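You operate a simulated robot arm through the tools that you are given. There is no shell and no other tool. Be economical: measure what you need, move in short steps, check, and stop when the job is done.

You run a simulated two-armed robot. Do the job below in one go: nothing can be reset, and whatever is moved stays where it is left.

## Task
Wipe up the spill on the top of the packing bench with the cream rag and put it back.

It is judged by the outcome, as a careful person would: the job done as asked, and still so three seconds after it is handed in. It fails if anything else is knocked over, pushed out of place, dropped, spilled or broken.

## Robot
Two 7-joint arms with two-finger parallel grippers on one trunk, on a base that drives. Base frame: it is fixed to the floor where the robot stands at the start and does not move with it; the origin is under the middle of the robot, x ahead of it, y to its left, z up. Lengths are in cm, angles in rad, forces in N, time in s.
The left shoulder is at the start at [7, 13.3, 117.6], the right one opposite. Payload 1.57 kg a hand.
Tool frame (each hand has its own): the origin (TCP) lies between the finger pads and is the grasp point; the fingertips stand 3 cm ahead of it; z points along the fingers, y is the line along which they close. Largest opening 8 cm; finger width 1.7, thickness 1.2; the body of the gripper, 4 by 8.2 cm, starts 8 cm behind the TCP.
Orientation is told as [roll, pitch, yaw] about the base's x, y, z axes, in that order, counted from this pose: with the fingers straight down and closing along the base's y, the tool's x points along the base's -x, its y along +y and its z along -z.

## Interface
- The arms move only by the tool arm_command. It takes "left_deltas", "right_deltas" or both (then of equal length, played together; a hand with none holds still); each is a list of rows, each a list of 7 numbers: the opening, from 0 (shut) to 1 (fully open), then the shift along the base's x, y, z in mm, then the turn, a rotation vector about the base's x, y, z in rad. In form: [[fingers, x, y, z, wx, wy, wz], ...]. A call has 1 to 20 rows; each row is the pose to reach, as a shift and turn from the pose commanded when the call began. A row lasts 0.2 s, in which the tool goes at most 5 cm and 0.15 rad; a call with a longer step from one row to the next is refused whole, and so is a gripper value outside its range. Where a pose cannot be reached the arm comes as near as it can. A force on the tool above 40 N (or 10 N above the force at the start of the call, whichever is more), or a blocked arm, ends the call early, and 0.2 s more pass. The fingers move at their own pace (about 15.3 cm/s each) and stop on an object; they squeeze with about 29 N. The grip force told is the motor's: it shows also when the fingers shut on nothing. Time passes only in rows, and 0.2 s behind the last, so rows that repeat a pose let the fingers close. The reply holds the time, the measured pose of the TCP, the force on the tool along the base axes, the opening and the grip force, in the units named above and with some noise.
- Cameras (640 x 400 px; columns grow to the right, rows downward): "scene" is now at [12.28, -3.97, 138.6]; the picture's right is [-0.33, -0.95, 0.00], its down [-0.69, 0.24, -0.68] and it looks along [0.65, -0.22, -0.73] (base axes); focal length 267 px, centre (320, 200). "left" rides on the left gripper at [7.2, 0.7, -12.2] in its tool frame; the picture's right is [-0.09, 1.00, 0.00], its down [-0.84, -0.08, -0.54] and it looks along [-0.54, -0.05, 0.84] (tool axes); focal length 238 px, centre (320, 200). "right" rides on the right gripper at [7.2, -0.7, -12.2] in its tool frame; the picture's right is [0.09, 1.00, 0.00], its down [-0.84, 0.08, -0.54] and it looks along [-0.54, 0.05, 0.84] (tool axes); focal length 238 px, centre (320, 200). There is no depth. A picture from a camera that has moved, and an enlarged one, comes with that camera's place and axes in the base frame and with its lens. The place of the scene camera against the robot may be out by one fixed shift of up to 1.8 cm in any direction.
- get_image(camera): a new picture of that camera. No time passes.
- raise_lower(by): slides the trunk up (or, below 0, down) by that many cm; the arms and the scene camera ride with it, the base frame stays. It gives what a move gives, with no picture.
- drive_base(legs): drives the robot by 1 to 6 legs, each [ahead, left, turn to the left] in cm, cm and rad, along the robot's own axes; the way and the turn of a leg run together, so that a leg with both is an arc; at most 150 cm and 3.142 rad a leg. The arms and the cameras ride along, it lands a little off, and it stops where it bumps. It gives what a move gives.
- turn_head(pan, tilt): turns the head with the scene camera to pan (to the left, within 1.501 rad either way) and tilt (down, from -0.506 to 1.204), counted from straight ahead of the robot. It gives what a move gives.
- inspect(camera, box): a new picture of the part [left, top, right, bottom] of that camera's present view, enlarged. No time passes.
- finish_job(): hands the job in; it is judged then, once.

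Go step by step. Nothing tells you exact positions but the pictures and the camera data: compare them with the known pose of the tool, close in by small moves and look again before you grip or let go. The budget is 120 turns and 100 pictures, counting those below and the enlarged ones. Unless the task says otherwise, let go and move clear before handing in, and close with one line.

The tools are called as a command line: name --argument value ..., lists and objects as JSON in quotes. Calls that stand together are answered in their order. arm_command: Moves the arms, as the interface text tells. Its arguments: {"type":"object","properties":{"left_deltas":{"type":"array","items":{"type":"array","items":{"type":"number"}}},"right_deltas":{"type":"array","items":{"type":"array","items":{"type":"number"}}}},"required":[]} The other tools are called the same way: raise_lower (by) slides the trunk up or down; drive_base (legs) drives the base; turn_head (pan, tilt) turns the head that bears the scene camera; get_image (camera) takes a picture; inspect (camera, box) takes an enlarged picture of a part of a camera's view; finish_job () hands the job in.

At the start:

```text
clock: 0.0
left_tool_pos: [49.94, 5.9, 113.25]
left_tool_rot: [0.0, -0.001, 0.0]
left_force: [-0.1, 0.0, 0.1]
left_width: 7.99
left_grip_force: 0.1
right_tool_pos: [41.92, -30.52, 112.32]
right_tool_rot: [0.001, 0.0, 0.0]
right_force: [-0.5, 0.2, 0.4]
right_width: 7.99
right_grip_force: 0.1
trunk travel left (down, up): [-75.0, 19.0]
robot x, y, heading: [-0.07, -0.09, 0.004]
head pan, tilt: [-0.332, 0.819]
```

scene: 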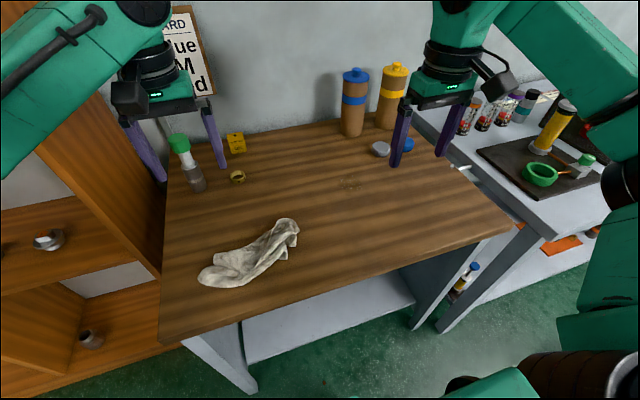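
right: 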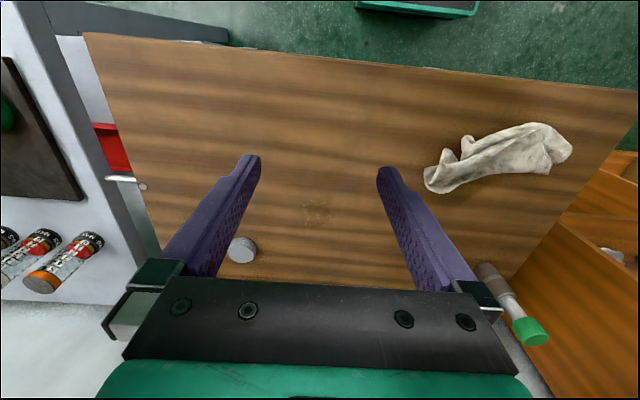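
left: 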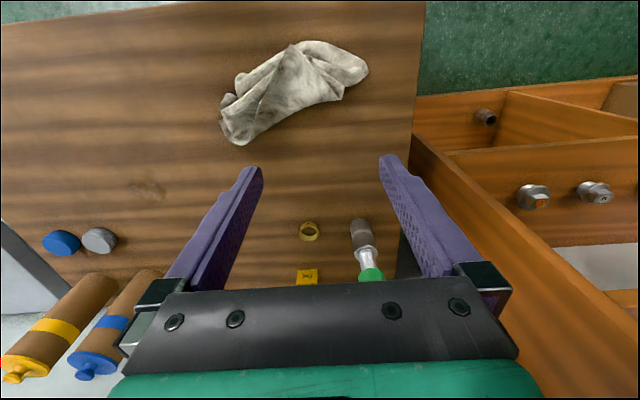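

A cream rag lies on the left of the bench at about (49, 2), and a faint stain shows near (65, -30). I'll look closer at the spill, the rag and the rest of the bench first.

inspect --camera "scene" --box '[290, 130, 450, 230]'

inspect --camera "right" --box '[240, 100, 400, 280]'

inspect --camera "left" --box '[180, 20, 400, 160]'

inspect --camera "left" --box '[40, 130, 240, 260]'

```text
4.00 times, centred on (370, 180) of scene
camera zoom: at [12.28, -3.97, 138.6], right [-0.33, -0.95, 0.0], down [-0.69, 0.24, -0.68], along [0.65, -0.22, -0.73], focal length 1068 px, centre (120, 280)
```

zoom: 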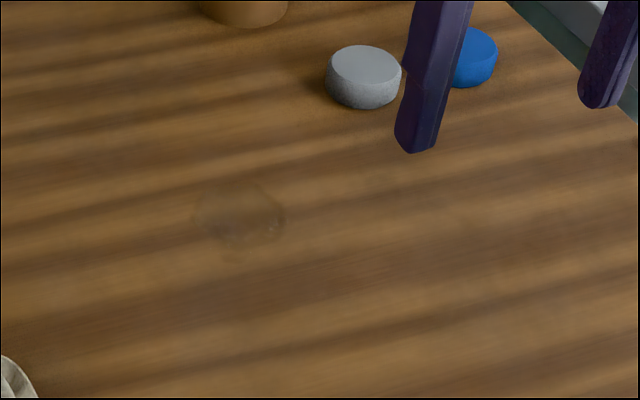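

```text
2.22 times, centred on (320, 190) of right
camera zoom: at [34.72, -31.08, 124.51], right [-0.09, 1.0, 0.0], down [0.84, 0.08, 0.54], along [0.54, 0.05, -0.84], focal length 530 px, centre (320, 222)
```

zoom: 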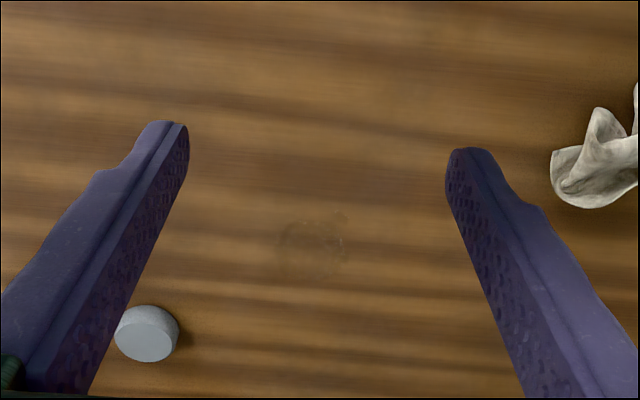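

```text
2.86 times, centred on (290, 90) of left
camera zoom: at [42.69, 6.51, 125.52], right [0.09, 1.0, 0.0], down [0.84, -0.08, 0.54], along [0.54, -0.05, -0.84], focal length 681 px, centre (406, 514)
```

zoom: 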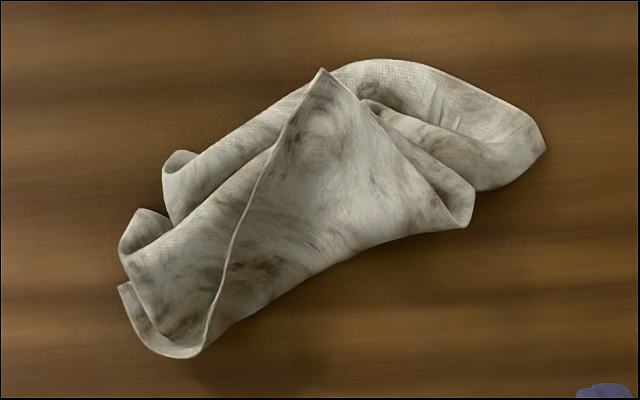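

```text
3.08 times, centred on (140, 195) of left
camera zoom: at [42.69, 6.51, 125.52], right [0.09, 1.0, 0.0], down [0.84, -0.08, 0.54], along [0.54, -0.05, -0.84], focal length 733 px, centre (874, 215)
```

zoom: 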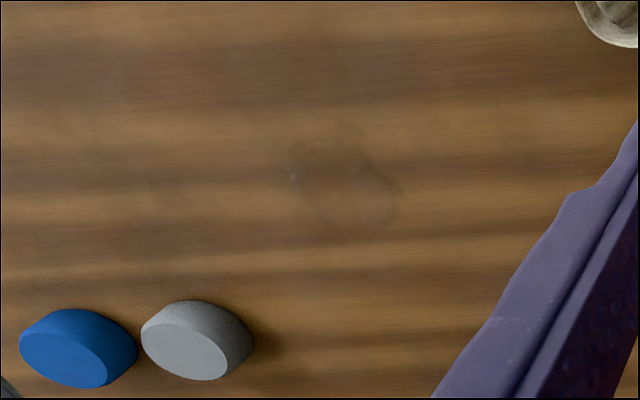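

The sightlines suggest the surface is perhaps a bit higher than stated, which I'll check by touch. The spill is just out of reach, so I'll shift the robot right and forward a little, then look again.

drive_base --legs '[[0, -12, 0], [7, 0, 0]]'

get_image --camera "scene"

get_image --camera "right"

get_image --camera "left"

```text
clock: 1.8
left_tool_pos: [56.31, -6.19, 113.54]
left_tool_rot: [-0.001, -0.004, -0.003]
left_force: [-0.4, -0.3, 0.4]
left_width: 8.01
left_grip_force: 0.1
right_tool_pos: [48.27, -42.58, 112.61]
right_tool_rot: [0.001, -0.006, -0.002]
right_force: [-0.6, 0.4, 0.8]
right_width: 8.0
right_grip_force: 0.1
trunk travel left (down, up): [-75.0, 19.0]
robot x, y, heading: [6.6, -12.03, -0.001]
head pan, tilt: [-0.332, 0.819]
```

```text
92 pictures are left
camera scene: at [18.45, -15.98, 138.66], right [-0.33, -0.94, 0.0], down [-0.69, 0.24, -0.69], along [0.65, -0.22, -0.73], focal length 267 px, centre (320, 200)
```

scene: 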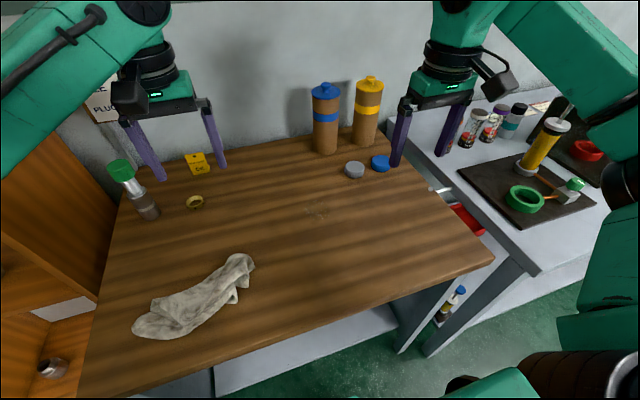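

```text
91 pictures are left
camera right: at [40.87, -43.16, 124.69], right [-0.09, 1.0, 0.0], down [0.83, 0.08, 0.55], along [0.54, 0.05, -0.84], focal length 238 px, centre (320, 200)
```

right: 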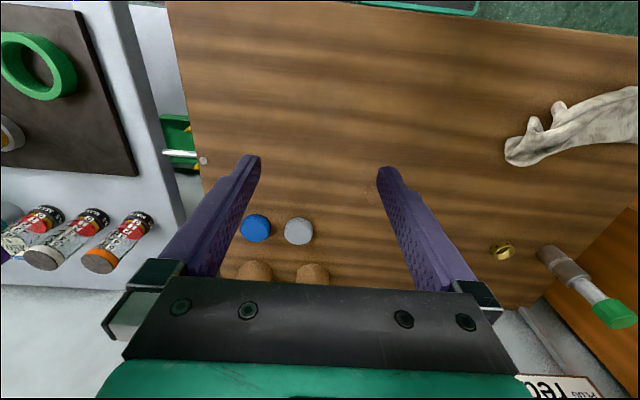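

```text
90 pictures are left
camera left: at [48.92, -5.6, 125.72], right [0.09, 1.0, 0.0], down [0.83, -0.08, 0.55], along [0.54, -0.05, -0.84], focal length 238 px, centre (320, 200)
```

left: 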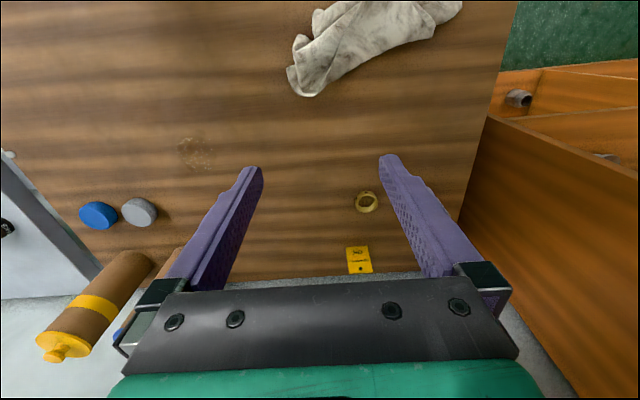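

Spill works out to about (63, -29.5) and the rag to (48, 1.4). I'll use the right hand, so the left arm first moves back and up out of its way.

arm_command --left_deltas '[[1, -20, 15, 25, 0, 0, 0], [1, -45, 38, 45, 0, 0, 0], [1, -70, 60, 65, 0, 0, 0], [1, -95, 85, 85, 0, 0, 0], [1, -120, 110, 105, 0, 0, 0], [1, -145, 135, 120, 0, 0, 0], [1, -170, 160, 135, 0, 0, 0], [1, -200, 185, 145, 0, 0, 0]]'

get_image --camera "scene"

get_image --camera "left"

```text
clock: 3.6
left_tool_pos: [38.49, 11.08, 126.59]
left_tool_rot: [-0.002, 0.0, -0.004]
left_force: [0.5, 0.9, 1.0]
left_width: 7.99
left_grip_force: 0.1
left hand out of reach, approached as far as the arm can: row 8
right_tool_pos: [48.59, -42.66, 112.28]
right_tool_rot: [0.0, 0.002, -0.002]
right_force: [-0.5, 0.3, 0.1]
right_width: 8.0
right_grip_force: 0.1
trunk travel left (down, up): [-75.0, 19.0]
robot x, y, heading: [6.39, -12.06, 0.003]
head pan, tilt: [-0.332, 0.819]
```

```text
89 pictures are left
camera scene: at [18.9, -16.0, 138.61], right [-0.33, -0.94, 0.0], down [-0.69, 0.24, -0.68], along [0.65, -0.22, -0.73], focal length 267 px, centre (320, 200)
```

scene: 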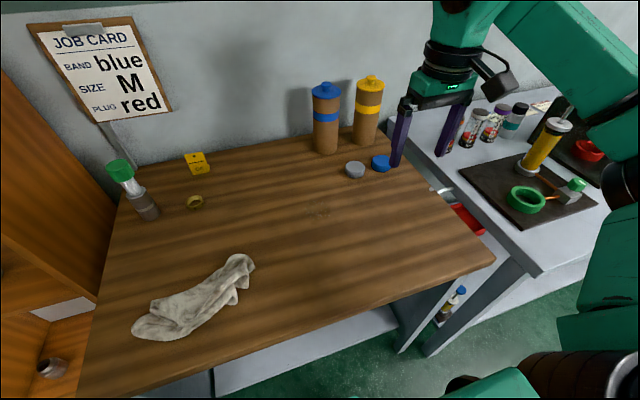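

```text
88 pictures are left
camera left: at [31.29, 11.71, 138.82], right [0.1, 1.0, 0.0], down [0.84, -0.08, 0.54], along [0.54, -0.05, -0.84], focal length 238 px, centre (320, 200)
```

left: 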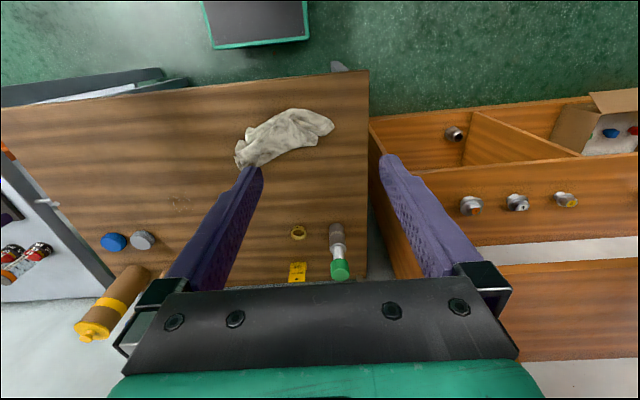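

The bench is clear, and the sightlines agree on a surface near z = 85. I'll move the left hand a bit further aside and bring the right hand over the rag to see it closely.

arm_command --left_deltas '[[1, 0, 25, 15, 0, 0, 0], [1, 0, 50, 30, 0, 0, 0], [1, 0, 75, 45, 0, 0, 0], [1, 0, 100, 60, 0, 0, 0]]'

arm_command --right_deltas '[[1, -8, 40, -4, 0, 0, 0], [1, -16, 80, -8, 0, 0, 0], [1, -24, 120, -12, 0, 0, 0], [1, -32, 160, -16, 0, 0, 0], [1, -40, 200, -20, 0, 0, 0], [1, -46, 240, -24, 0, 0, 0], [1, -46, 280, -28, 0, 0, 0], [1, -46, 320, -32, 0, 0, 0], [1, -46, 360, -36, 0, 0, 0], [1, -46, 400, -40, 0, 0, 0]]'

get_image --camera "right"

get_image --camera "scene"

```text
clock: 4.6
left_tool_pos: [44.91, 18.49, 129.46]
left_tool_rot: [0.001, 0.0, -0.002]
left_force: [0.3, -0.1, -0.5]
left_width: 8.03
left_grip_force: 0.1
left hand out of reach, approached as far as the arm can: row 1, 2, 3, 4
right_tool_pos: [48.72, -42.64, 112.26]
right_tool_rot: [0.0, 0.001, -0.002]
right_force: [-0.1, -0.2, 0.1]
right_width: 7.98
right_grip_force: 0.2
trunk travel left (down, up): [-75.0, 19.0]
robot x, y, heading: [6.73, -11.79, -0.001]
head pan, tilt: [-0.332, 0.819]
```

```text
clock: 6.8
left_tool_pos: [44.84, 18.68, 129.47]
left_tool_rot: [0.0, 0.0, -0.003]
left_force: [0.0, 0.1, -0.6]
left_width: 7.99
left_grip_force: 0.0
right_tool_pos: [44.05, -2.15, 107.96]
right_tool_rot: [-0.003, 0.001, -0.003]
right_force: [0.3, -0.4, 0.0]
right_width: 8.0
right_grip_force: 0.1
trunk travel left (down, up): [-75.0, 19.0]
robot x, y, heading: [6.63, -12.16, -0.003]
head pan, tilt: [-0.332, 0.819]
```

```text
87 pictures are left
camera right: at [36.82, -2.84, 120.15], right [-0.09, 1.0, 0.0], down [0.84, 0.08, 0.54], along [0.54, 0.05, -0.84], focal length 238 px, centre (320, 200)
```

right: 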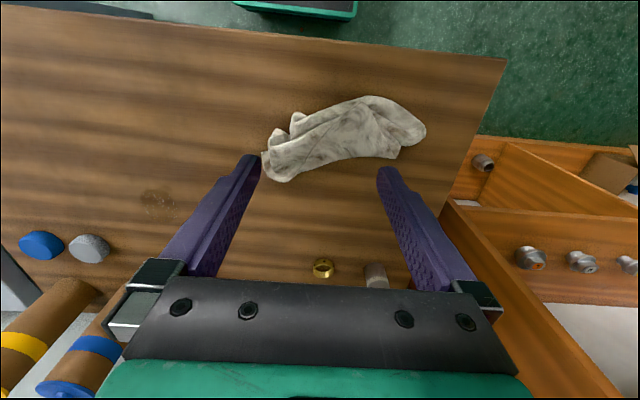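

```text
86 pictures are left
camera scene: at [18.95, -15.79, 138.61], right [-0.33, -0.94, 0.0], down [-0.69, 0.24, -0.68], along [0.65, -0.23, -0.73], focal length 267 px, centre (320, 200)
```

scene: 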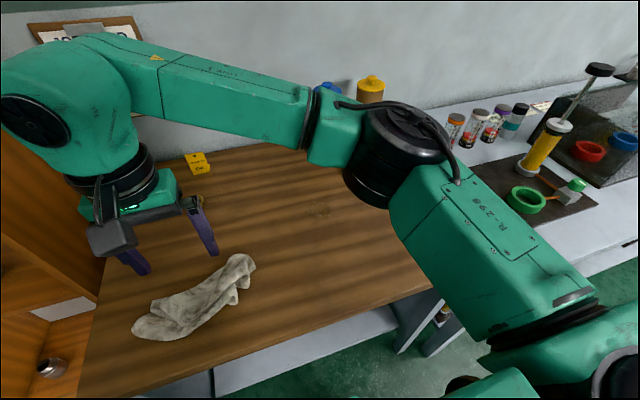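

Using z≈85, the rag's centre is about (48, 1), with its long axis running from (53, -9) to (45, 13), and the spill is at (62.7, -29.5). I'll turn the hand so the fingers close across the rag, and lower it for a closer look.

arm_command --right_deltas '[[1, 5, 4, 0, 0, 0, -0.15], [1, 10, 8, 0, 0, 0, -0.3], [1, 15, 12, 0, 0, 0, -0.45], [1, 20, 16, -10, 0, 0, -0.6], [1, 25, 20, -20, 0, 0, -0.75], [1, 30, 25, -30, 0, 0, -0.9], [1, 35, 30, -45, 0, 0, -1.05], [1, 39, 33, -60, 0, 0, -1.2]]'

get_image --camera "right"

get_image --camera "scene"

get_image --camera "left"

```text
clock: 8.6
left_tool_pos: [44.9, 18.49, 129.54]
left_tool_rot: [0.0, -0.002, -0.002]
left_force: [-0.3, 0.0, -0.2]
left_width: 8.01
left_grip_force: 0.0
right_tool_pos: [48.19, 0.66, 102.46]
right_tool_rot: [0.0, -0.002, -1.206]
right_force: [0.8, -0.1, -0.1]
right_width: 8.01
right_grip_force: 0.0
trunk travel left (down, up): [-75.0, 19.0]
robot x, y, heading: [6.33, -12.23, -0.002]
head pan, tilt: [-0.332, 0.819]
```

```text
85 pictures are left
camera right: at [44.75, 7.22, 114.6], right [0.9, 0.44, 0.0], down [0.37, -0.75, 0.54], along [0.24, -0.49, -0.84], focal length 238 px, centre (320, 200)
```

right: 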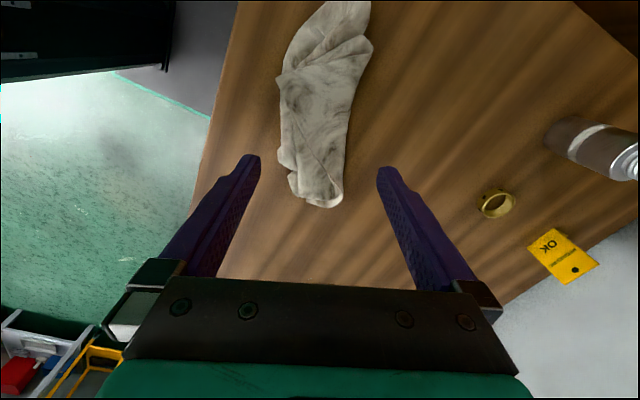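

```text
84 pictures are left
camera scene: at [18.99, -16.0, 138.6], right [-0.33, -0.94, 0.0], down [-0.69, 0.24, -0.68], along [0.65, -0.22, -0.73], focal length 267 px, centre (320, 200)
```

scene: 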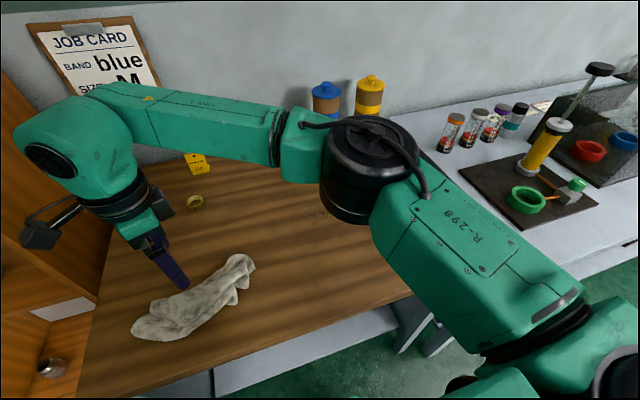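

```text
83 pictures are left
camera left: at [37.69, 19.09, 141.75], right [0.09, 1.0, 0.0], down [0.84, -0.08, 0.54], along [0.54, -0.05, -0.84], focal length 238 px, centre (320, 200)
```

left: 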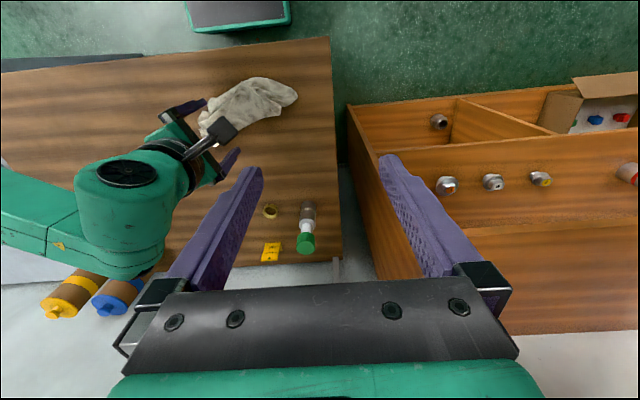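

The fingers line up with the rag, which is about 7.5 cm wide under the hand. I'll shift 7 mm to centre on it and descend part of the way.

arm_command --right_deltas '[[1, -6, -3, -25, 0, 0, 0], [1, -6, -3, -50, 0, 0, 0], [1, -6, -3, -75, 0, 0, 0], [1, -6, -3, -95, 0, 0, 0], [1, -6, -3, -105, 0, 0, 0]]'

get_image --camera "right"

inspect --camera "scene" --box '[100, 220, 292, 340]'

```text
clock: 9.8
left_tool_pos: [44.91, 18.47, 129.56]
left_tool_rot: [0.001, 0.0, -0.001]
left_force: [-0.6, 0.0, 0.6]
left_width: 8.02
left_grip_force: 0.1
right_tool_pos: [47.46, 0.27, 91.56]
right_tool_rot: [0.001, -0.001, -1.202]
right_force: [-0.6, 0.1, -0.4]
right_width: 7.98
right_grip_force: 0.1
trunk travel left (down, up): [-75.0, 19.0]
robot x, y, heading: [6.57, -12.1, -0.007]
head pan, tilt: [-0.332, 0.819]
```

```text
82 pictures are left
camera right: at [44.13, 6.9, 103.86], right [0.9, 0.44, 0.0], down [0.37, -0.75, 0.54], along [0.24, -0.49, -0.84], focal length 238 px, centre (320, 200)
```

right: 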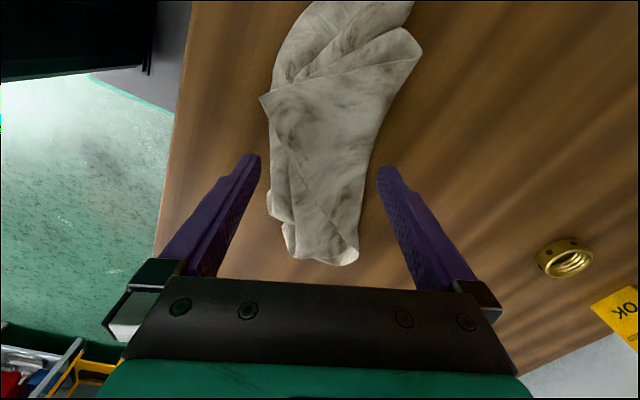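

```text
3.33 times, centred on (196, 280) of scene
camera zoom: at [18.97, -16.02, 138.6], right [-0.33, -0.94, 0.0], down [-0.69, 0.24, -0.68], along [0.65, -0.22, -0.73], focal length 890 px, centre (733, -67)
```

zoom: 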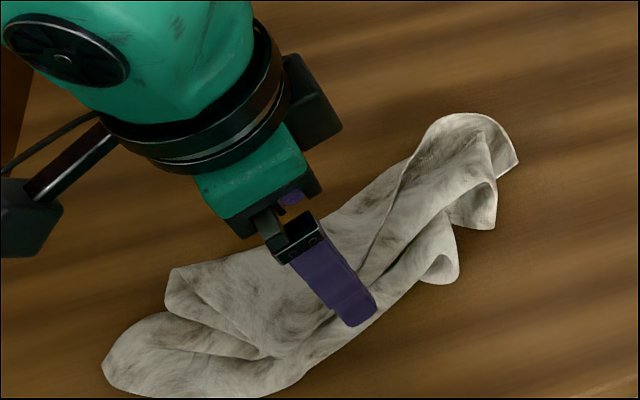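

The rag now sits between the fingertips. I'll go down gently in small steps, watching the force.

arm_command --right_deltas '[[1, 0, 0, -10, 0, 0, 0], [1, 0, 0, -20, 0, 0, 0], [1, 0, 0, -28, 0, 0, 0]]'

get_image --camera "right"

```text
clock: 10.6
left_tool_pos: [44.81, 18.57, 129.68]
left_tool_rot: [0.0, -0.001, -0.002]
left_force: [-0.3, -0.2, -0.3]
left_width: 8.01
left_grip_force: 0.0
right_tool_pos: [47.53, 0.31, 89.0]
right_tool_rot: [0.0, -0.002, -1.204]
right_force: [0.4, -0.3, 0.4]
right_width: 7.99
right_grip_force: 0.1
trunk travel left (down, up): [-75.0, 19.0]
robot x, y, heading: [6.52, -12.2, -0.003]
head pan, tilt: [-0.332, 0.819]
```

```text
80 pictures are left
camera right: at [44.11, 6.87, 101.12], right [0.9, 0.44, 0.0], down [0.37, -0.75, 0.54], along [0.24, -0.49, -0.84], focal length 238 px, centre (320, 200)
```

right: 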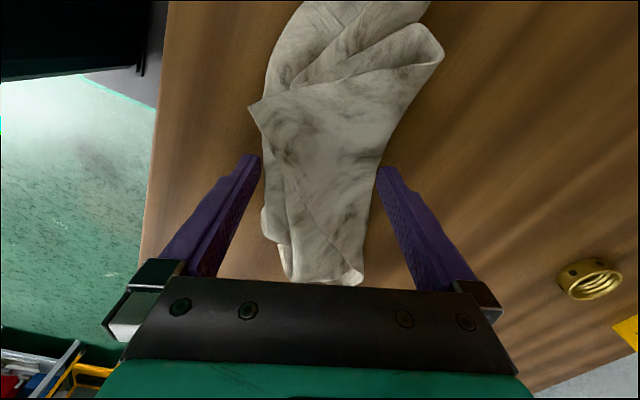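

No contact yet, with the fingertips at 86. I'll keep going down slowly to find the surface.

arm_command --right_deltas '[[1, 0, 0, -4, 0, 0, 0], [1, 0, 0, -8, 0, 0, 0], [1, 0, 0, -12, 0, 0, 0]]'

get_image --camera "right"

```text
clock: 11.4
left_tool_pos: [44.6, 18.25, 129.75]
left_tool_rot: [0.002, -0.002, -0.003]
left_force: [-0.2, 0.4, 0.2]
left_width: 8.01
left_grip_force: 0.0
right_tool_pos: [47.22, 0.27, 88.2]
right_tool_rot: [0.008, 0.001, -1.203]
right_force: [5.2, -1.4, 21.6]
right_width: 8.0
right_grip_force: 0.1
trunk travel left (down, up): [-75.0, 19.0]
robot x, y, heading: [6.51, -12.01, -0.003]
head pan, tilt: [-0.332, 0.819]
```

```text
79 pictures are left
camera right: at [43.9, 6.78, 100.29], right [0.9, 0.44, 0.01], down [0.37, -0.76, 0.54], along [0.25, -0.48, -0.84], focal length 238 px, centre (320, 200)
```

right: 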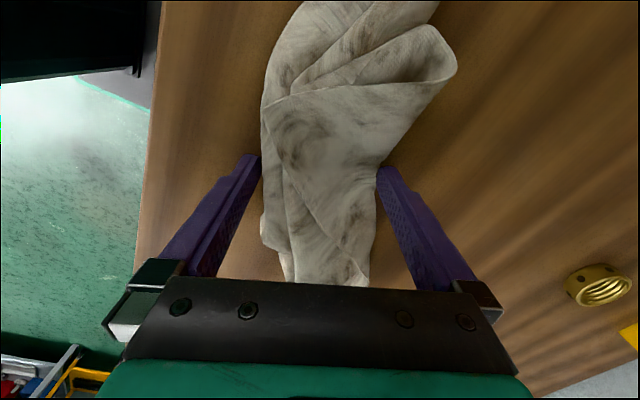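

Contact came at a TCP height of about 88.2, so the surface is at about z = 85.1. I'll ease up a few mm and close on the rag.

arm_command --right_deltas '[[1, 0, 0, 6, 0, 0, 0], [0.5, 0, 0, 6, 0, 0, 0], [0, 0, 0, 6, 0, 0, 0], [0, 0, 0, 6, 0, 0, 0], [0, 0, 0, 6, 0, 0, 0]]'

get_image --camera "right"

```text
clock: 12.6
left_tool_pos: [44.81, 18.45, 129.52]
left_tool_rot: [0.001, 0.0, -0.002]
left_force: [1.3, -0.6, -0.4]
left_width: 8.02
left_grip_force: 0.0
right_tool_pos: [47.26, 0.34, 88.31]
right_tool_rot: [0.001, 0.0, -1.202]
right_force: [-0.3, 0.6, -0.5]
right_width: 0.47
right_grip_force: 25.2
trunk travel left (down, up): [-75.0, 19.0]
robot x, y, heading: [6.61, -11.8, -0.007]
head pan, tilt: [-0.332, 0.819]
```

```text
78 pictures are left
camera right: at [43.98, 6.9, 100.55], right [0.9, 0.44, 0.0], down [0.37, -0.75, 0.54], along [0.24, -0.49, -0.84], focal length 238 px, centre (320, 200)
```

right: 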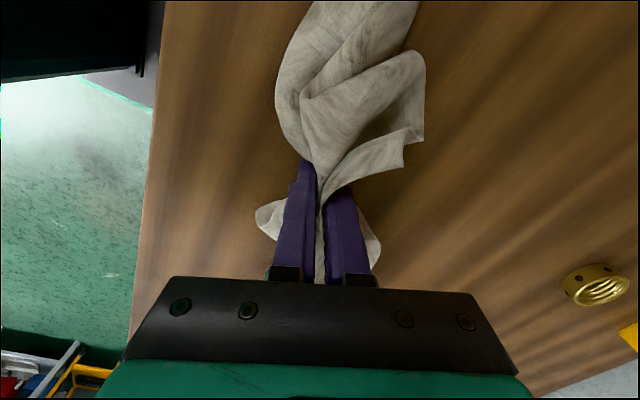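

The cloth is gripped and turns out to be soft. I'll lift it and carry it towards the spill.

arm_command --right_deltas '[[0, 0, 0, 30, 0, 0, 0], [0, 0, 0, 60, 0, 0, 0], [0, 0, 0, 95, 0, 0, 0], [0, 0, 0, 125, 0, 0, 0], [0, 19, -37, 130, 0, 0, 0], [0, 38, -74, 130, 0, 0, 0], [0, 57, -111, 130, 0, 0, 0], [0, 76, -148, 130, 0, 0, 0], [0, 95, -185, 130, 0, 0, 0], [0, 114, -222, 130, 0, 0, 0], [0, 133, -259, 130, 0, 0, 0], [0, 154, -298, 130, 0, 0, 0]]'

get_image --camera "right"

get_image --camera "scene"

get_image --camera "left"

```text
clock: 15.2
left_tool_pos: [44.95, 18.24, 129.55]
left_tool_rot: [0.0, 0.0, -0.001]
left_force: [-0.9, -0.4, 0.8]
left_width: 8.02
left_grip_force: 0.1
right_tool_pos: [62.96, -30.08, 101.09]
right_tool_rot: [0.0, 0.0, -1.201]
right_force: [-0.8, -0.3, 0.0]
right_width: 0.46
right_grip_force: 25.8
trunk travel left (down, up): [-75.0, 19.0]
robot x, y, heading: [6.61, -12.29, -0.007]
head pan, tilt: [-0.332, 0.819]
```

```text
77 pictures are left
camera right: at [59.61, -23.43, 113.29], right [0.9, 0.44, 0.0], down [0.37, -0.75, 0.54], along [0.24, -0.49, -0.84], focal length 238 px, centre (320, 200)
```

right: 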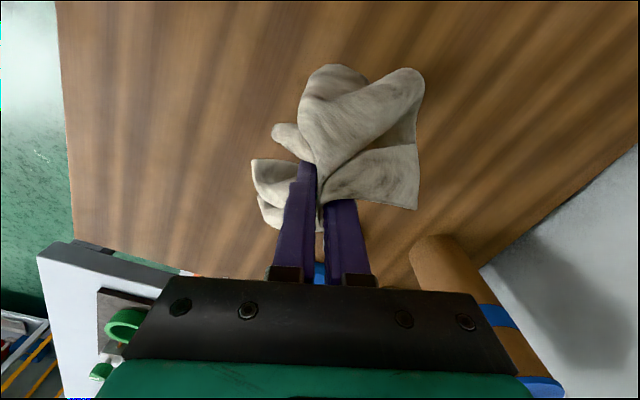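

```text
76 pictures are left
camera scene: at [19.02, -16.18, 138.59], right [-0.33, -0.94, 0.0], down [-0.69, 0.24, -0.68], along [0.65, -0.22, -0.73], focal length 267 px, centre (320, 200)
```

scene: 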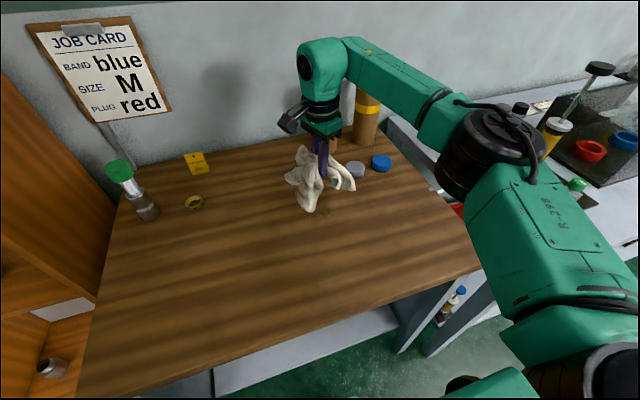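

```text
75 pictures are left
camera left: at [37.72, 18.9, 141.79], right [0.09, 1.0, 0.0], down [0.84, -0.08, 0.54], along [0.54, -0.05, -0.84], focal length 238 px, centre (320, 200)
```

left: 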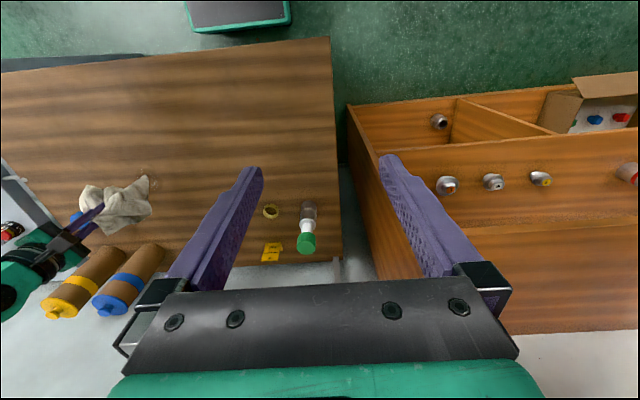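

The rag hangs right above the spill, and the caps are about 15 cm away. I'll lower it onto the stain.

arm_command --right_deltas '[[0, 0, 5, -35, 0, 0, 0], [0, 0, 5, -70, 0, 0, 0], [0, 0, 5, -100, 0, 0, 0], [0, 0, 5, -117, 0, 0, 0], [0, 0, 5, -124, 0, 0, 0], [0, 0, 5, -129, 0, 0, 0]]'

get_image --camera "right"

inspect --camera "scene" --box '[230, 110, 422, 230]'

```text
clock: 16.6
left_tool_pos: [44.94, 18.45, 129.55]
left_tool_rot: [0.001, 0.0, -0.002]
left_force: [0.3, 0.3, -0.4]
left_width: 8.0
left_grip_force: 0.0
right_tool_pos: [62.53, -29.14, 88.38]
right_tool_rot: [-0.001, 0.001, -1.202]
right_force: [0.1, -0.4, 0.6]
right_width: 0.46
right_grip_force: 25.0
trunk travel left (down, up): [-75.0, 19.0]
robot x, y, heading: [6.5, -11.9, 0.001]
head pan, tilt: [-0.332, 0.819]
```

```text
74 pictures are left
camera right: at [59.31, -22.48, 100.61], right [0.9, 0.44, 0.0], down [0.37, -0.75, 0.54], along [0.24, -0.49, -0.84], focal length 238 px, centre (320, 200)
```

right: 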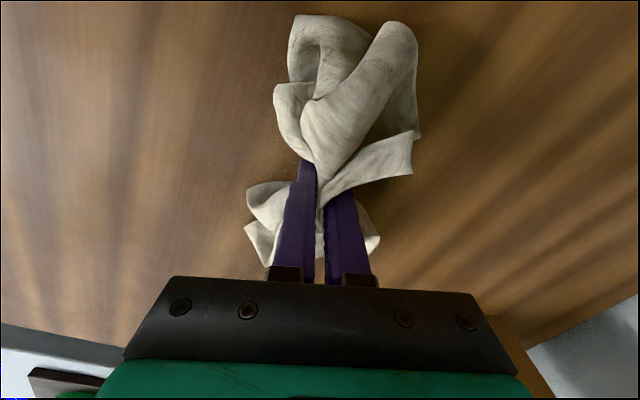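

```text
3.33 times, centred on (326, 170) of scene
camera zoom: at [18.96, -16.04, 138.6], right [-0.33, -0.94, 0.0], down [-0.69, 0.24, -0.68], along [0.65, -0.22, -0.73], focal length 890 px, centre (300, 300)
```

zoom: 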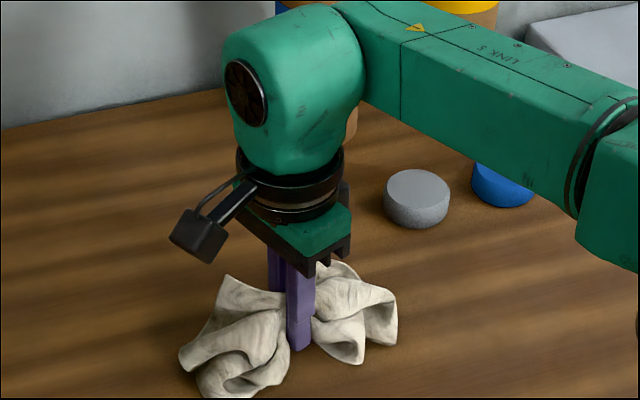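

The rag lies on the spill, so now I'll press lightly and scrub back and forth over the stain.

arm_command --right_deltas '[[0, 0, 0, -3, 0, 0, 0], [0, -40, 40, -3, 0, 0, 0], [0, 0, 40, -3, 0, 0, 0], [0, 40, 40, -3, 0, 0, 0], [0, 40, 20, -3, 0, 0, 0], [0, 0, 20, -3, 0, 0, 0], [0, -40, 20, -3, 0, 0, 0], [0, -40, 0, -3, 0, 0, 0], [0, 0, 0, -3, 0, 0, 0], [0, 40, 0, -3, 0, 0, 0], [0, 40, -20, -3, 0, 0, 0], [0, 0, -20, -3, 0, 0, 0], [0, -40, -20, -3, 0, 0, 0], [0, -40, -40, -3, 0, 0, 0], [0, 0, -40, -3, 0, 0, 0], [0, 40, -40, -3, 0, 0, 0], [0, 20, 0, -3, 0, 0, 0], [0, 0, 0, -3, 0, 0, 0]]'

get_image --camera "scene"

```text
refused: row 2 steps farther than a row can; nothing moved
```

```text
72 pictures are left
camera scene: at [18.96, -16.04, 138.6], right [-0.33, -0.94, 0.0], down [-0.69, 0.24, -0.68], along [0.65, -0.22, -0.73], focal length 267 px, centre (320, 200)
```

scene: 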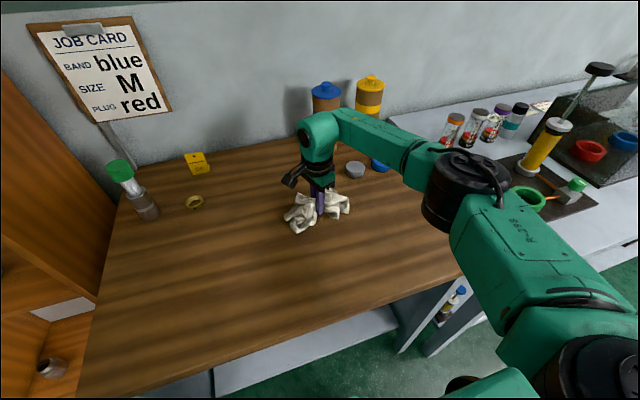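

That call was refused because two of its steps were too long, so I'll split them and scrub again.

arm_command --right_deltas '[[0, 0, 0, -3, 0, 0, 0], [0, -20, 20, -3, 0, 0, 0], [0, -40, 40, -3, 0, 0, 0], [0, 0, 40, -3, 0, 0, 0], [0, 40, 40, -3, 0, 0, 0], [0, 40, 20, -3, 0, 0, 0], [0, 0, 20, -3, 0, 0, 0], [0, -40, 20, -3, 0, 0, 0], [0, -40, 0, -3, 0, 0, 0], [0, 0, 0, -3, 0, 0, 0], [0, 40, 0, -3, 0, 0, 0], [0, 40, -20, -3, 0, 0, 0], [0, 0, -20, -3, 0, 0, 0], [0, -40, -20, -3, 0, 0, 0], [0, -40, -40, -3, 0, 0, 0], [0, 0, -40, -3, 0, 0, 0], [0, 40, -40, -3, 0, 0, 0], [0, 20, -20, -3, 0, 0, 0], [0, 0, 0, -3, 0, 0, 0]]'

get_image --camera "scene"

```text
clock: 20.6
left_tool_pos: [44.79, 18.39, 129.56]
left_tool_rot: [0.0, 0.0, -0.002]
left_force: [0.0, -1.1, -0.2]
left_width: 7.98
left_grip_force: 0.0
right_tool_pos: [62.61, -28.86, 88.54]
right_tool_rot: [0.002, 0.0, -1.203]
right_force: [0.3, -0.1, 0.0]
right_width: 0.49
right_grip_force: 24.5
trunk travel left (down, up): [-75.0, 19.0]
robot x, y, heading: [6.8, -12.31, -0.003]
head pan, tilt: [-0.332, 0.819]
```

```text
71 pictures are left
camera scene: at [18.87, -16.11, 138.61], right [-0.33, -0.94, 0.0], down [-0.69, 0.24, -0.68], along [0.65, -0.22, -0.73], focal length 267 px, centre (320, 200)
```

scene: 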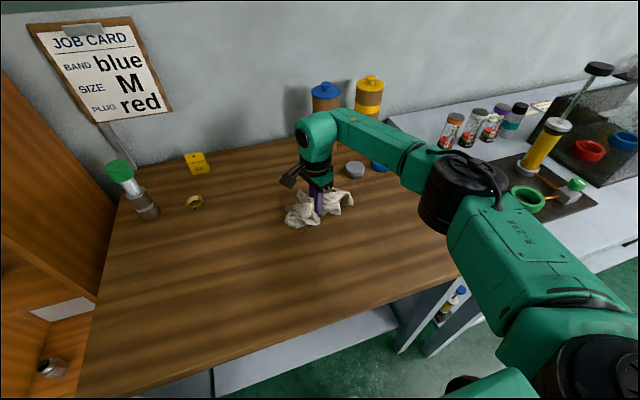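

There's little force, so the tips may not be pressing hard. I'll lift aside and check the spot.

arm_command --right_deltas '[[0, 0, 0, 40, 0, 0, 0], [0, 0, 0, 80, 0, 0, 0], [0, -20, 40, 100, 0, 0, 0], [0, -40, 80, 100, 0, 0, 0], [0, -60, 120, 100, 0, 0, 0], [0, -60, 160, 100, 0, 0, 0]]'

inspect --camera "scene" --box '[230, 130, 422, 250]'

inspect --camera "left" --box '[60, 120, 220, 220]'

get_image --camera "right"

```text
clock: 22.0
left_tool_pos: [45.01, 18.69, 129.36]
left_tool_rot: [0.0, 0.0, -0.003]
left_force: [-0.4, 0.0, -0.2]
left_width: 8.0
left_grip_force: 0.1
right_tool_pos: [57.09, -12.54, 97.86]
right_tool_rot: [-0.001, -0.002, -1.203]
right_force: [0.1, 0.5, -0.9]
right_width: 0.49
right_grip_force: 25.3
trunk travel left (down, up): [-75.0, 19.0]
robot x, y, heading: [6.77, -12.17, -0.006]
head pan, tilt: [-0.332, 0.819]
```

```text
3.33 times, centred on (326, 190) of scene
camera zoom: at [19.01, -15.76, 138.6], right [-0.33, -0.94, 0.0], down [-0.69, 0.24, -0.68], along [0.65, -0.23, -0.73], focal length 890 px, centre (300, 233)
```

zoom: 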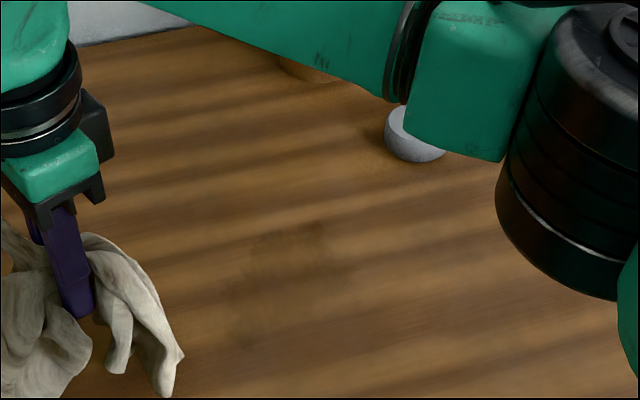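

```text
4.00 times, centred on (140, 170) of left
camera zoom: at [37.71, 19.33, 141.68], right [0.09, 1.0, 0.0], down [0.84, -0.08, 0.54], along [0.54, -0.05, -0.84], focal length 953 px, centre (1040, 320)
```

zoom: 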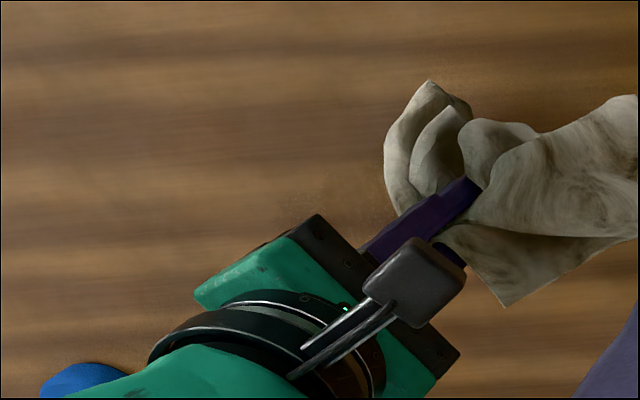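

```text
68 pictures are left
camera right: at [53.74, -5.99, 110.03], right [0.9, 0.44, 0.0], down [0.37, -0.75, 0.54], along [0.24, -0.49, -0.84], focal length 238 px, centre (320, 200)
```

right: 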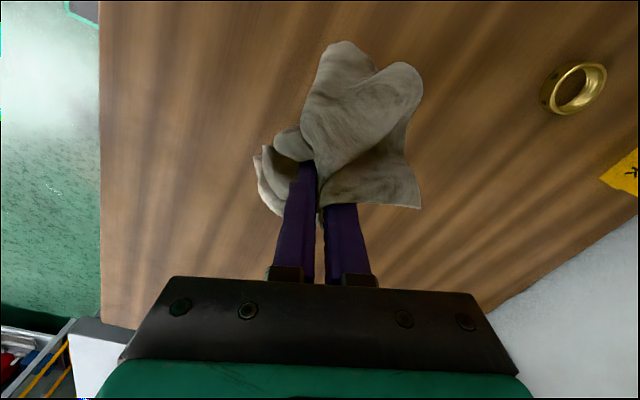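

Most of the stain seems gone, but there may be some residue. I'll zoom in further.

inspect --camera "scene" --box '[280, 180, 360, 230]'

inspect --camera "left" --box '[100, 150, 164, 190]'

```text
8.00 times, centred on (320, 205) of scene
camera zoom: at [19.01, -15.76, 138.6], right [-0.33, -0.94, 0.0], down [-0.69, 0.24, -0.68], along [0.65, -0.23, -0.73], focal length 2136 px, centre (320, 160)
```

zoom: 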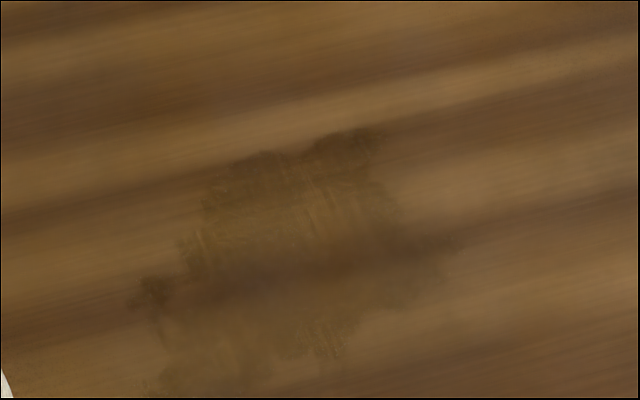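

```text
10.00 times, centred on (132, 170) of left
camera zoom: at [37.71, 19.33, 141.68], right [0.09, 1.0, 0.0], down [0.84, -0.08, 0.54], along [0.54, -0.05, -0.84], focal length 2384 px, centre (2200, 500)
```

zoom: 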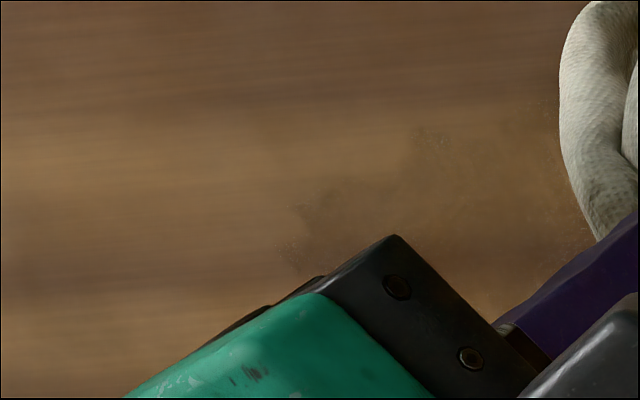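

A thin wet film is left, roughly x 57–67 and y -35 to -21, because the first pass hardly pressed. I'll go back and wipe with firm contact.

arm_command --right_deltas '[[0, 0, -45, 0, 0, 0, 0], [0, 0, -94, 0, 0, 0, 0], [0, 0, -94, -45, 0, 0, 0], [0, 0, -94, -85, 0, 0, 0], [0, 0, -94, -100, 0, 0, 0], [0, 0, -94, -104, 0, 0, 0], [0, 40, -94, -104, 0, 0, 0], [0, 80, -94, -104, 0, 0, 0], [0, 110, -94, -104, 0, 0, 0], [0, 110, -115, -104, 0, 0, 0], [0, 70, -115, -104, 0, 0, 0], [0, 30, -115, -104, 0, 0, 0], [0, 0, -115, -104, 0, 0, 0], [0, 0, -135, -104, 0, 0, 0], [0, 40, -135, -104, 0, 0, 0], [0, 80, -135, -104, 0, 0, 0], [0, 110, -135, -104, 0, 0, 0]]'

get_image --camera "scene"

```text
clock: 25.6
left_tool_pos: [44.51, 19.07, 129.46]
left_tool_rot: [-0.006, -0.002, -0.001]
left_force: [-0.9, 0.4, 0.6]
left_width: 8.0
left_grip_force: 0.0
right_tool_pos: [66.35, -25.77, 88.15]
right_tool_rot: [0.005, -0.006, -1.197]
right_force: [-0.6, 7.5, 18.2]
right_width: 0.48
right_grip_force: 25.2
right hand out of reach, approached as far as the arm can: row 9, 10, 17
trunk travel left (down, up): [-75.0, 19.0]
robot x, y, heading: [6.75, -11.97, -0.002]
head pan, tilt: [-0.332, 0.819]
```

```text
65 pictures are left
camera scene: at [18.54, -15.35, 138.65], right [-0.33, -0.95, 0.0], down [-0.69, 0.23, -0.69], along [0.65, -0.23, -0.73], focal length 267 px, centre (320, 200)
```

scene: 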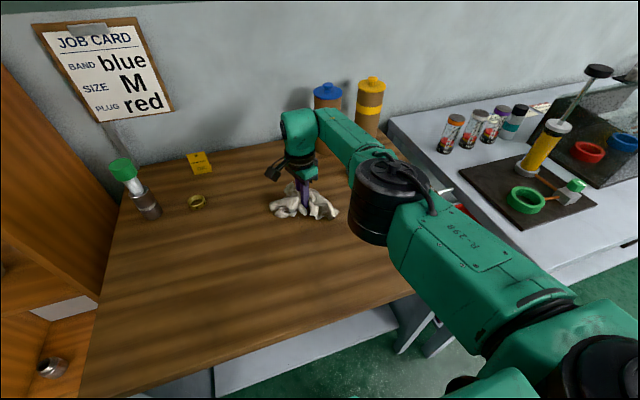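

Good contact at about 18 N. I'll continue the raster toward the right part of the stain, then come back over it.

arm_command --right_deltas '[[0, -5, -20, 0, 0, 0, 0], [0, -40, -20, 0, 0, 0, 0], [0, -80, -20, 0, 0, 0, 0], [0, -105, -20, 0, 0, 0, 0], [0, -105, -40, 0, 0, 0, 0], [0, -70, -40, 0, 0, 0, 0], [0, -35, -40, 0, 0, 0, 0], [0, -5, -40, 0, 0, 0, 0], [0, -5, -60, 0, 0, 0, 0], [0, -40, -60, 0, 0, 0, 0], [0, -80, -60, 0, 0, 0, 0], [0, -105, -60, 0, 0, 0, 0], [0, -105, -80, 0, 0, 0, 0], [0, -70, -80, 0, 0, 0, 0], [0, -35, -80, 0, 0, 0, 0], [0, -10, -80, 0, 0, 0, 0], [0, -40, -50, 0, 0, 0, 0], [0, -60, -20, 0, 0, 0, 0], [0, -60, 20, 0, 0, 0, 0]]'

arm_command --right_deltas '[[0, 0, 0, 40, 0, 0, 0], [0, 0, 0, 80, 0, 0, 0], [0, 0, 45, 100, 0, 0, 0], [0, -30, 80, 100, 0, 0, 0], [0, -60, 115, 100, 0, 0, 0], [0, -80, 150, 100, 0, 0, 0], [0, -80, 190, 100, 0, 0, 0]]'

inspect --camera "scene" --box '[256, 170, 384, 250]'

get_image --camera "scene"

```text
clock: 29.6
left_tool_pos: [44.39, 18.46, 129.66]
left_tool_rot: [-0.002, -0.003, -0.001]
left_force: [0.7, 0.6, -0.2]
left_width: 7.98
left_grip_force: 0.3
right_tool_pos: [60.2, -24.32, 88.21]
right_tool_rot: [-0.001, -0.004, -1.203]
right_force: [-1.1, -9.6, 24.4]
right_width: 0.47
right_grip_force: 25.3
trunk travel left (down, up): [-75.0, 19.0]
robot x, y, heading: [6.83, -12.17, -0.008]
head pan, tilt: [-0.332, 0.819]
```

```text
clock: 31.2
left_tool_pos: [45.01, 18.75, 129.5]
left_tool_rot: [-0.001, 0.001, -0.002]
left_force: [0.6, 0.7, 0.1]
left_width: 7.99
left_grip_force: 0.1
right_tool_pos: [52.37, -5.12, 97.75]
right_tool_rot: [-0.001, -0.004, -1.202]
right_force: [-0.3, -0.5, -0.3]
right_width: 0.46
right_grip_force: 25.2
trunk travel left (down, up): [-75.0, 19.0]
robot x, y, heading: [6.92, -12.12, -0.003]
head pan, tilt: [-0.332, 0.819]
```

```text
5.00 times, centred on (320, 210) of scene
camera zoom: at [19.0, -15.78, 138.6], right [-0.33, -0.94, 0.0], down [-0.69, 0.24, -0.68], along [0.65, -0.23, -0.73], focal length 1335 px, centre (320, 150)
```

zoom: 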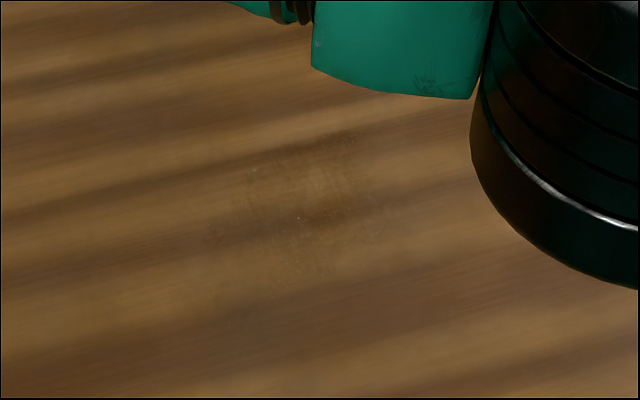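

```text
63 pictures are left
camera scene: at [19.0, -15.78, 138.6], right [-0.33, -0.94, 0.0], down [-0.69, 0.24, -0.68], along [0.65, -0.23, -0.73], focal length 267 px, centre (320, 200)
```

scene: 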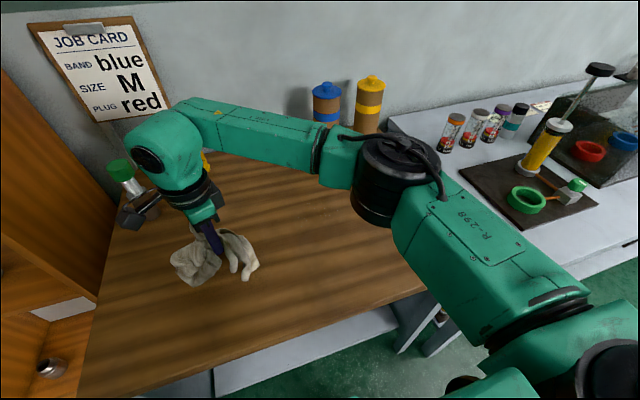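

The film is fading but still faintly there, so I'll do another full pass with tighter spacing.

arm_command --right_deltas '[[0, 15, -45, 0, 0, 0, 0], [0, 30, -90, 0, 0, 0, 0], [0, 45, -130, 0, 0, 0, 0], [0, 56, -170, 0, 0, 0, 0], [0, 56, -170, -40, 0, 0, 0], [0, 56, -170, -80, 0, 0, 0], [0, 56, -170, -97, 0, 0, 0], [0, 56, -170, -100, 0, 0, 0], [0, 98, -170, -100, 0, 0, 0], [0, 140, -170, -100, 0, 0, 0], [0, 140, -185, -100, 0, 0, 0], [0, 98, -185, -100, 0, 0, 0], [0, 56, -185, -100, 0, 0, 0], [0, 56, -200, -100, 0, 0, 0], [0, 98, -200, -100, 0, 0, 0], [0, 140, -200, -100, 0, 0, 0], [0, 140, -215, -100, 0, 0, 0], [0, 98, -215, -100, 0, 0, 0], [0, 56, -215, -100, 0, 0, 0]]'

arm_command --right_deltas '[[0, 0, -15, 0, 0, 0, 0], [0, 42, -15, 0, 0, 0, 0], [0, 84, -15, 0, 0, 0, 0], [0, 84, -30, 0, 0, 0, 0], [0, 42, -30, 0, 0, 0, 0], [0, 0, -30, 0, 0, 0, 0], [0, 0, -45, 0, 0, 0, 0], [0, 42, -45, 0, 0, 0, 0], [0, 84, -45, 0, 0, 0, 0], [0, 84, -60, 0, 0, 0, 0], [0, 42, -60, 0, 0, 0, 0], [0, 0, -60, 0, 0, 0, 0], [0, 0, -75, 0, 0, 0, 0], [0, 42, -75, 0, 0, 0, 0], [0, 70, -75, 0, 0, 0, 0], [0, 70, -30, 0, 0, 0, 0], [0, 45, 10, 0, 0, 0, 0], [0, 20, -30, 0, 0, 0, 0], [0, 20, 10, 0, 0, 0, 0]]'

arm_command --right_deltas '[[0, 0, 0, 40, 0, 0, 0], [0, 0, 0, 80, 0, 0, 0], [0, 0, 45, 100, 0, 0, 0], [0, -20, 80, 100, 0, 0, 0], [0, -40, 115, 100, 0, 0, 0], [0, -60, 150, 100, 0, 0, 0], [0, -60, 190, 100, 0, 0, 0]]'

inspect --camera "scene" --box '[256, 170, 384, 250]'

```text
clock: 35.3
left_tool_pos: [44.89, 18.59, 129.32]
left_tool_rot: [-0.002, 0.001, -0.004]
left_force: [-0.4, -0.4, 0.4]
left_width: 7.98
left_grip_force: 0.0
right_tool_pos: [58.9, -27.28, 88.1]
right_tool_rot: [0.014, -0.008, -1.211]
right_force: [-0.3, -0.5, 0.0]
right_width: 0.43
right_grip_force: 25.1
right hand out of reach, approached as far as the arm can: row 10, 11, 16, 17
trunk travel left (down, up): [-75.0, 19.0]
robot x, y, heading: [6.64, -12.2, -0.005]
head pan, tilt: [-0.332, 0.819]
stopped in row 19 (right hand): the force on the tool passed its limit (the readings are from after the stop); the commanded pose is now the measured one
```

```text
clock: 39.3
left_tool_pos: [44.46, 17.87, 129.84]
left_tool_rot: [0.005, -0.005, -0.005]
left_force: [-1.4, -0.1, -0.5]
left_width: 7.98
left_grip_force: 0.0
right_tool_pos: [60.4, -26.88, 88.18]
right_tool_rot: [0.018, -0.008, -1.215]
right_force: [0.5, -14.1, 30.8]
right_width: 0.47
right_grip_force: 24.8
right hand out of reach, approached as far as the arm can: row 3, 4, 9, 10
trunk travel left (down, up): [-75.0, 19.0]
robot x, y, heading: [6.72, -12.16, -0.011]
head pan, tilt: [-0.332, 0.819]
```

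```text
clock: 40.9
left_tool_pos: [45.13, 18.65, 129.46]
left_tool_rot: [-0.001, 0.002, -0.003]
left_force: [-1.4, 0.2, -0.3]
left_width: 8.02
left_grip_force: 0.0
right_tool_pos: [54.87, -7.16, 98.13]
right_tool_rot: [0.012, -0.009, -1.211]
right_force: [0.1, 0.1, 0.0]
right_width: 0.48
right_grip_force: 25.2
trunk travel left (down, up): [-75.0, 19.0]
robot x, y, heading: [7.02, -12.19, -0.004]
head pan, tilt: [-0.332, 0.819]
```

```text
5.00 times, centred on (320, 210) of scene
camera zoom: at [19.05, -15.8, 138.6], right [-0.33, -0.94, 0.0], down [-0.69, 0.24, -0.68], along [0.65, -0.23, -0.73], focal length 1335 px, centre (320, 150)
```

zoom: 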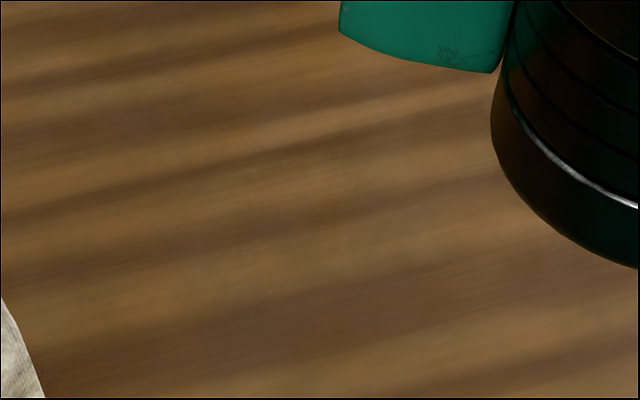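

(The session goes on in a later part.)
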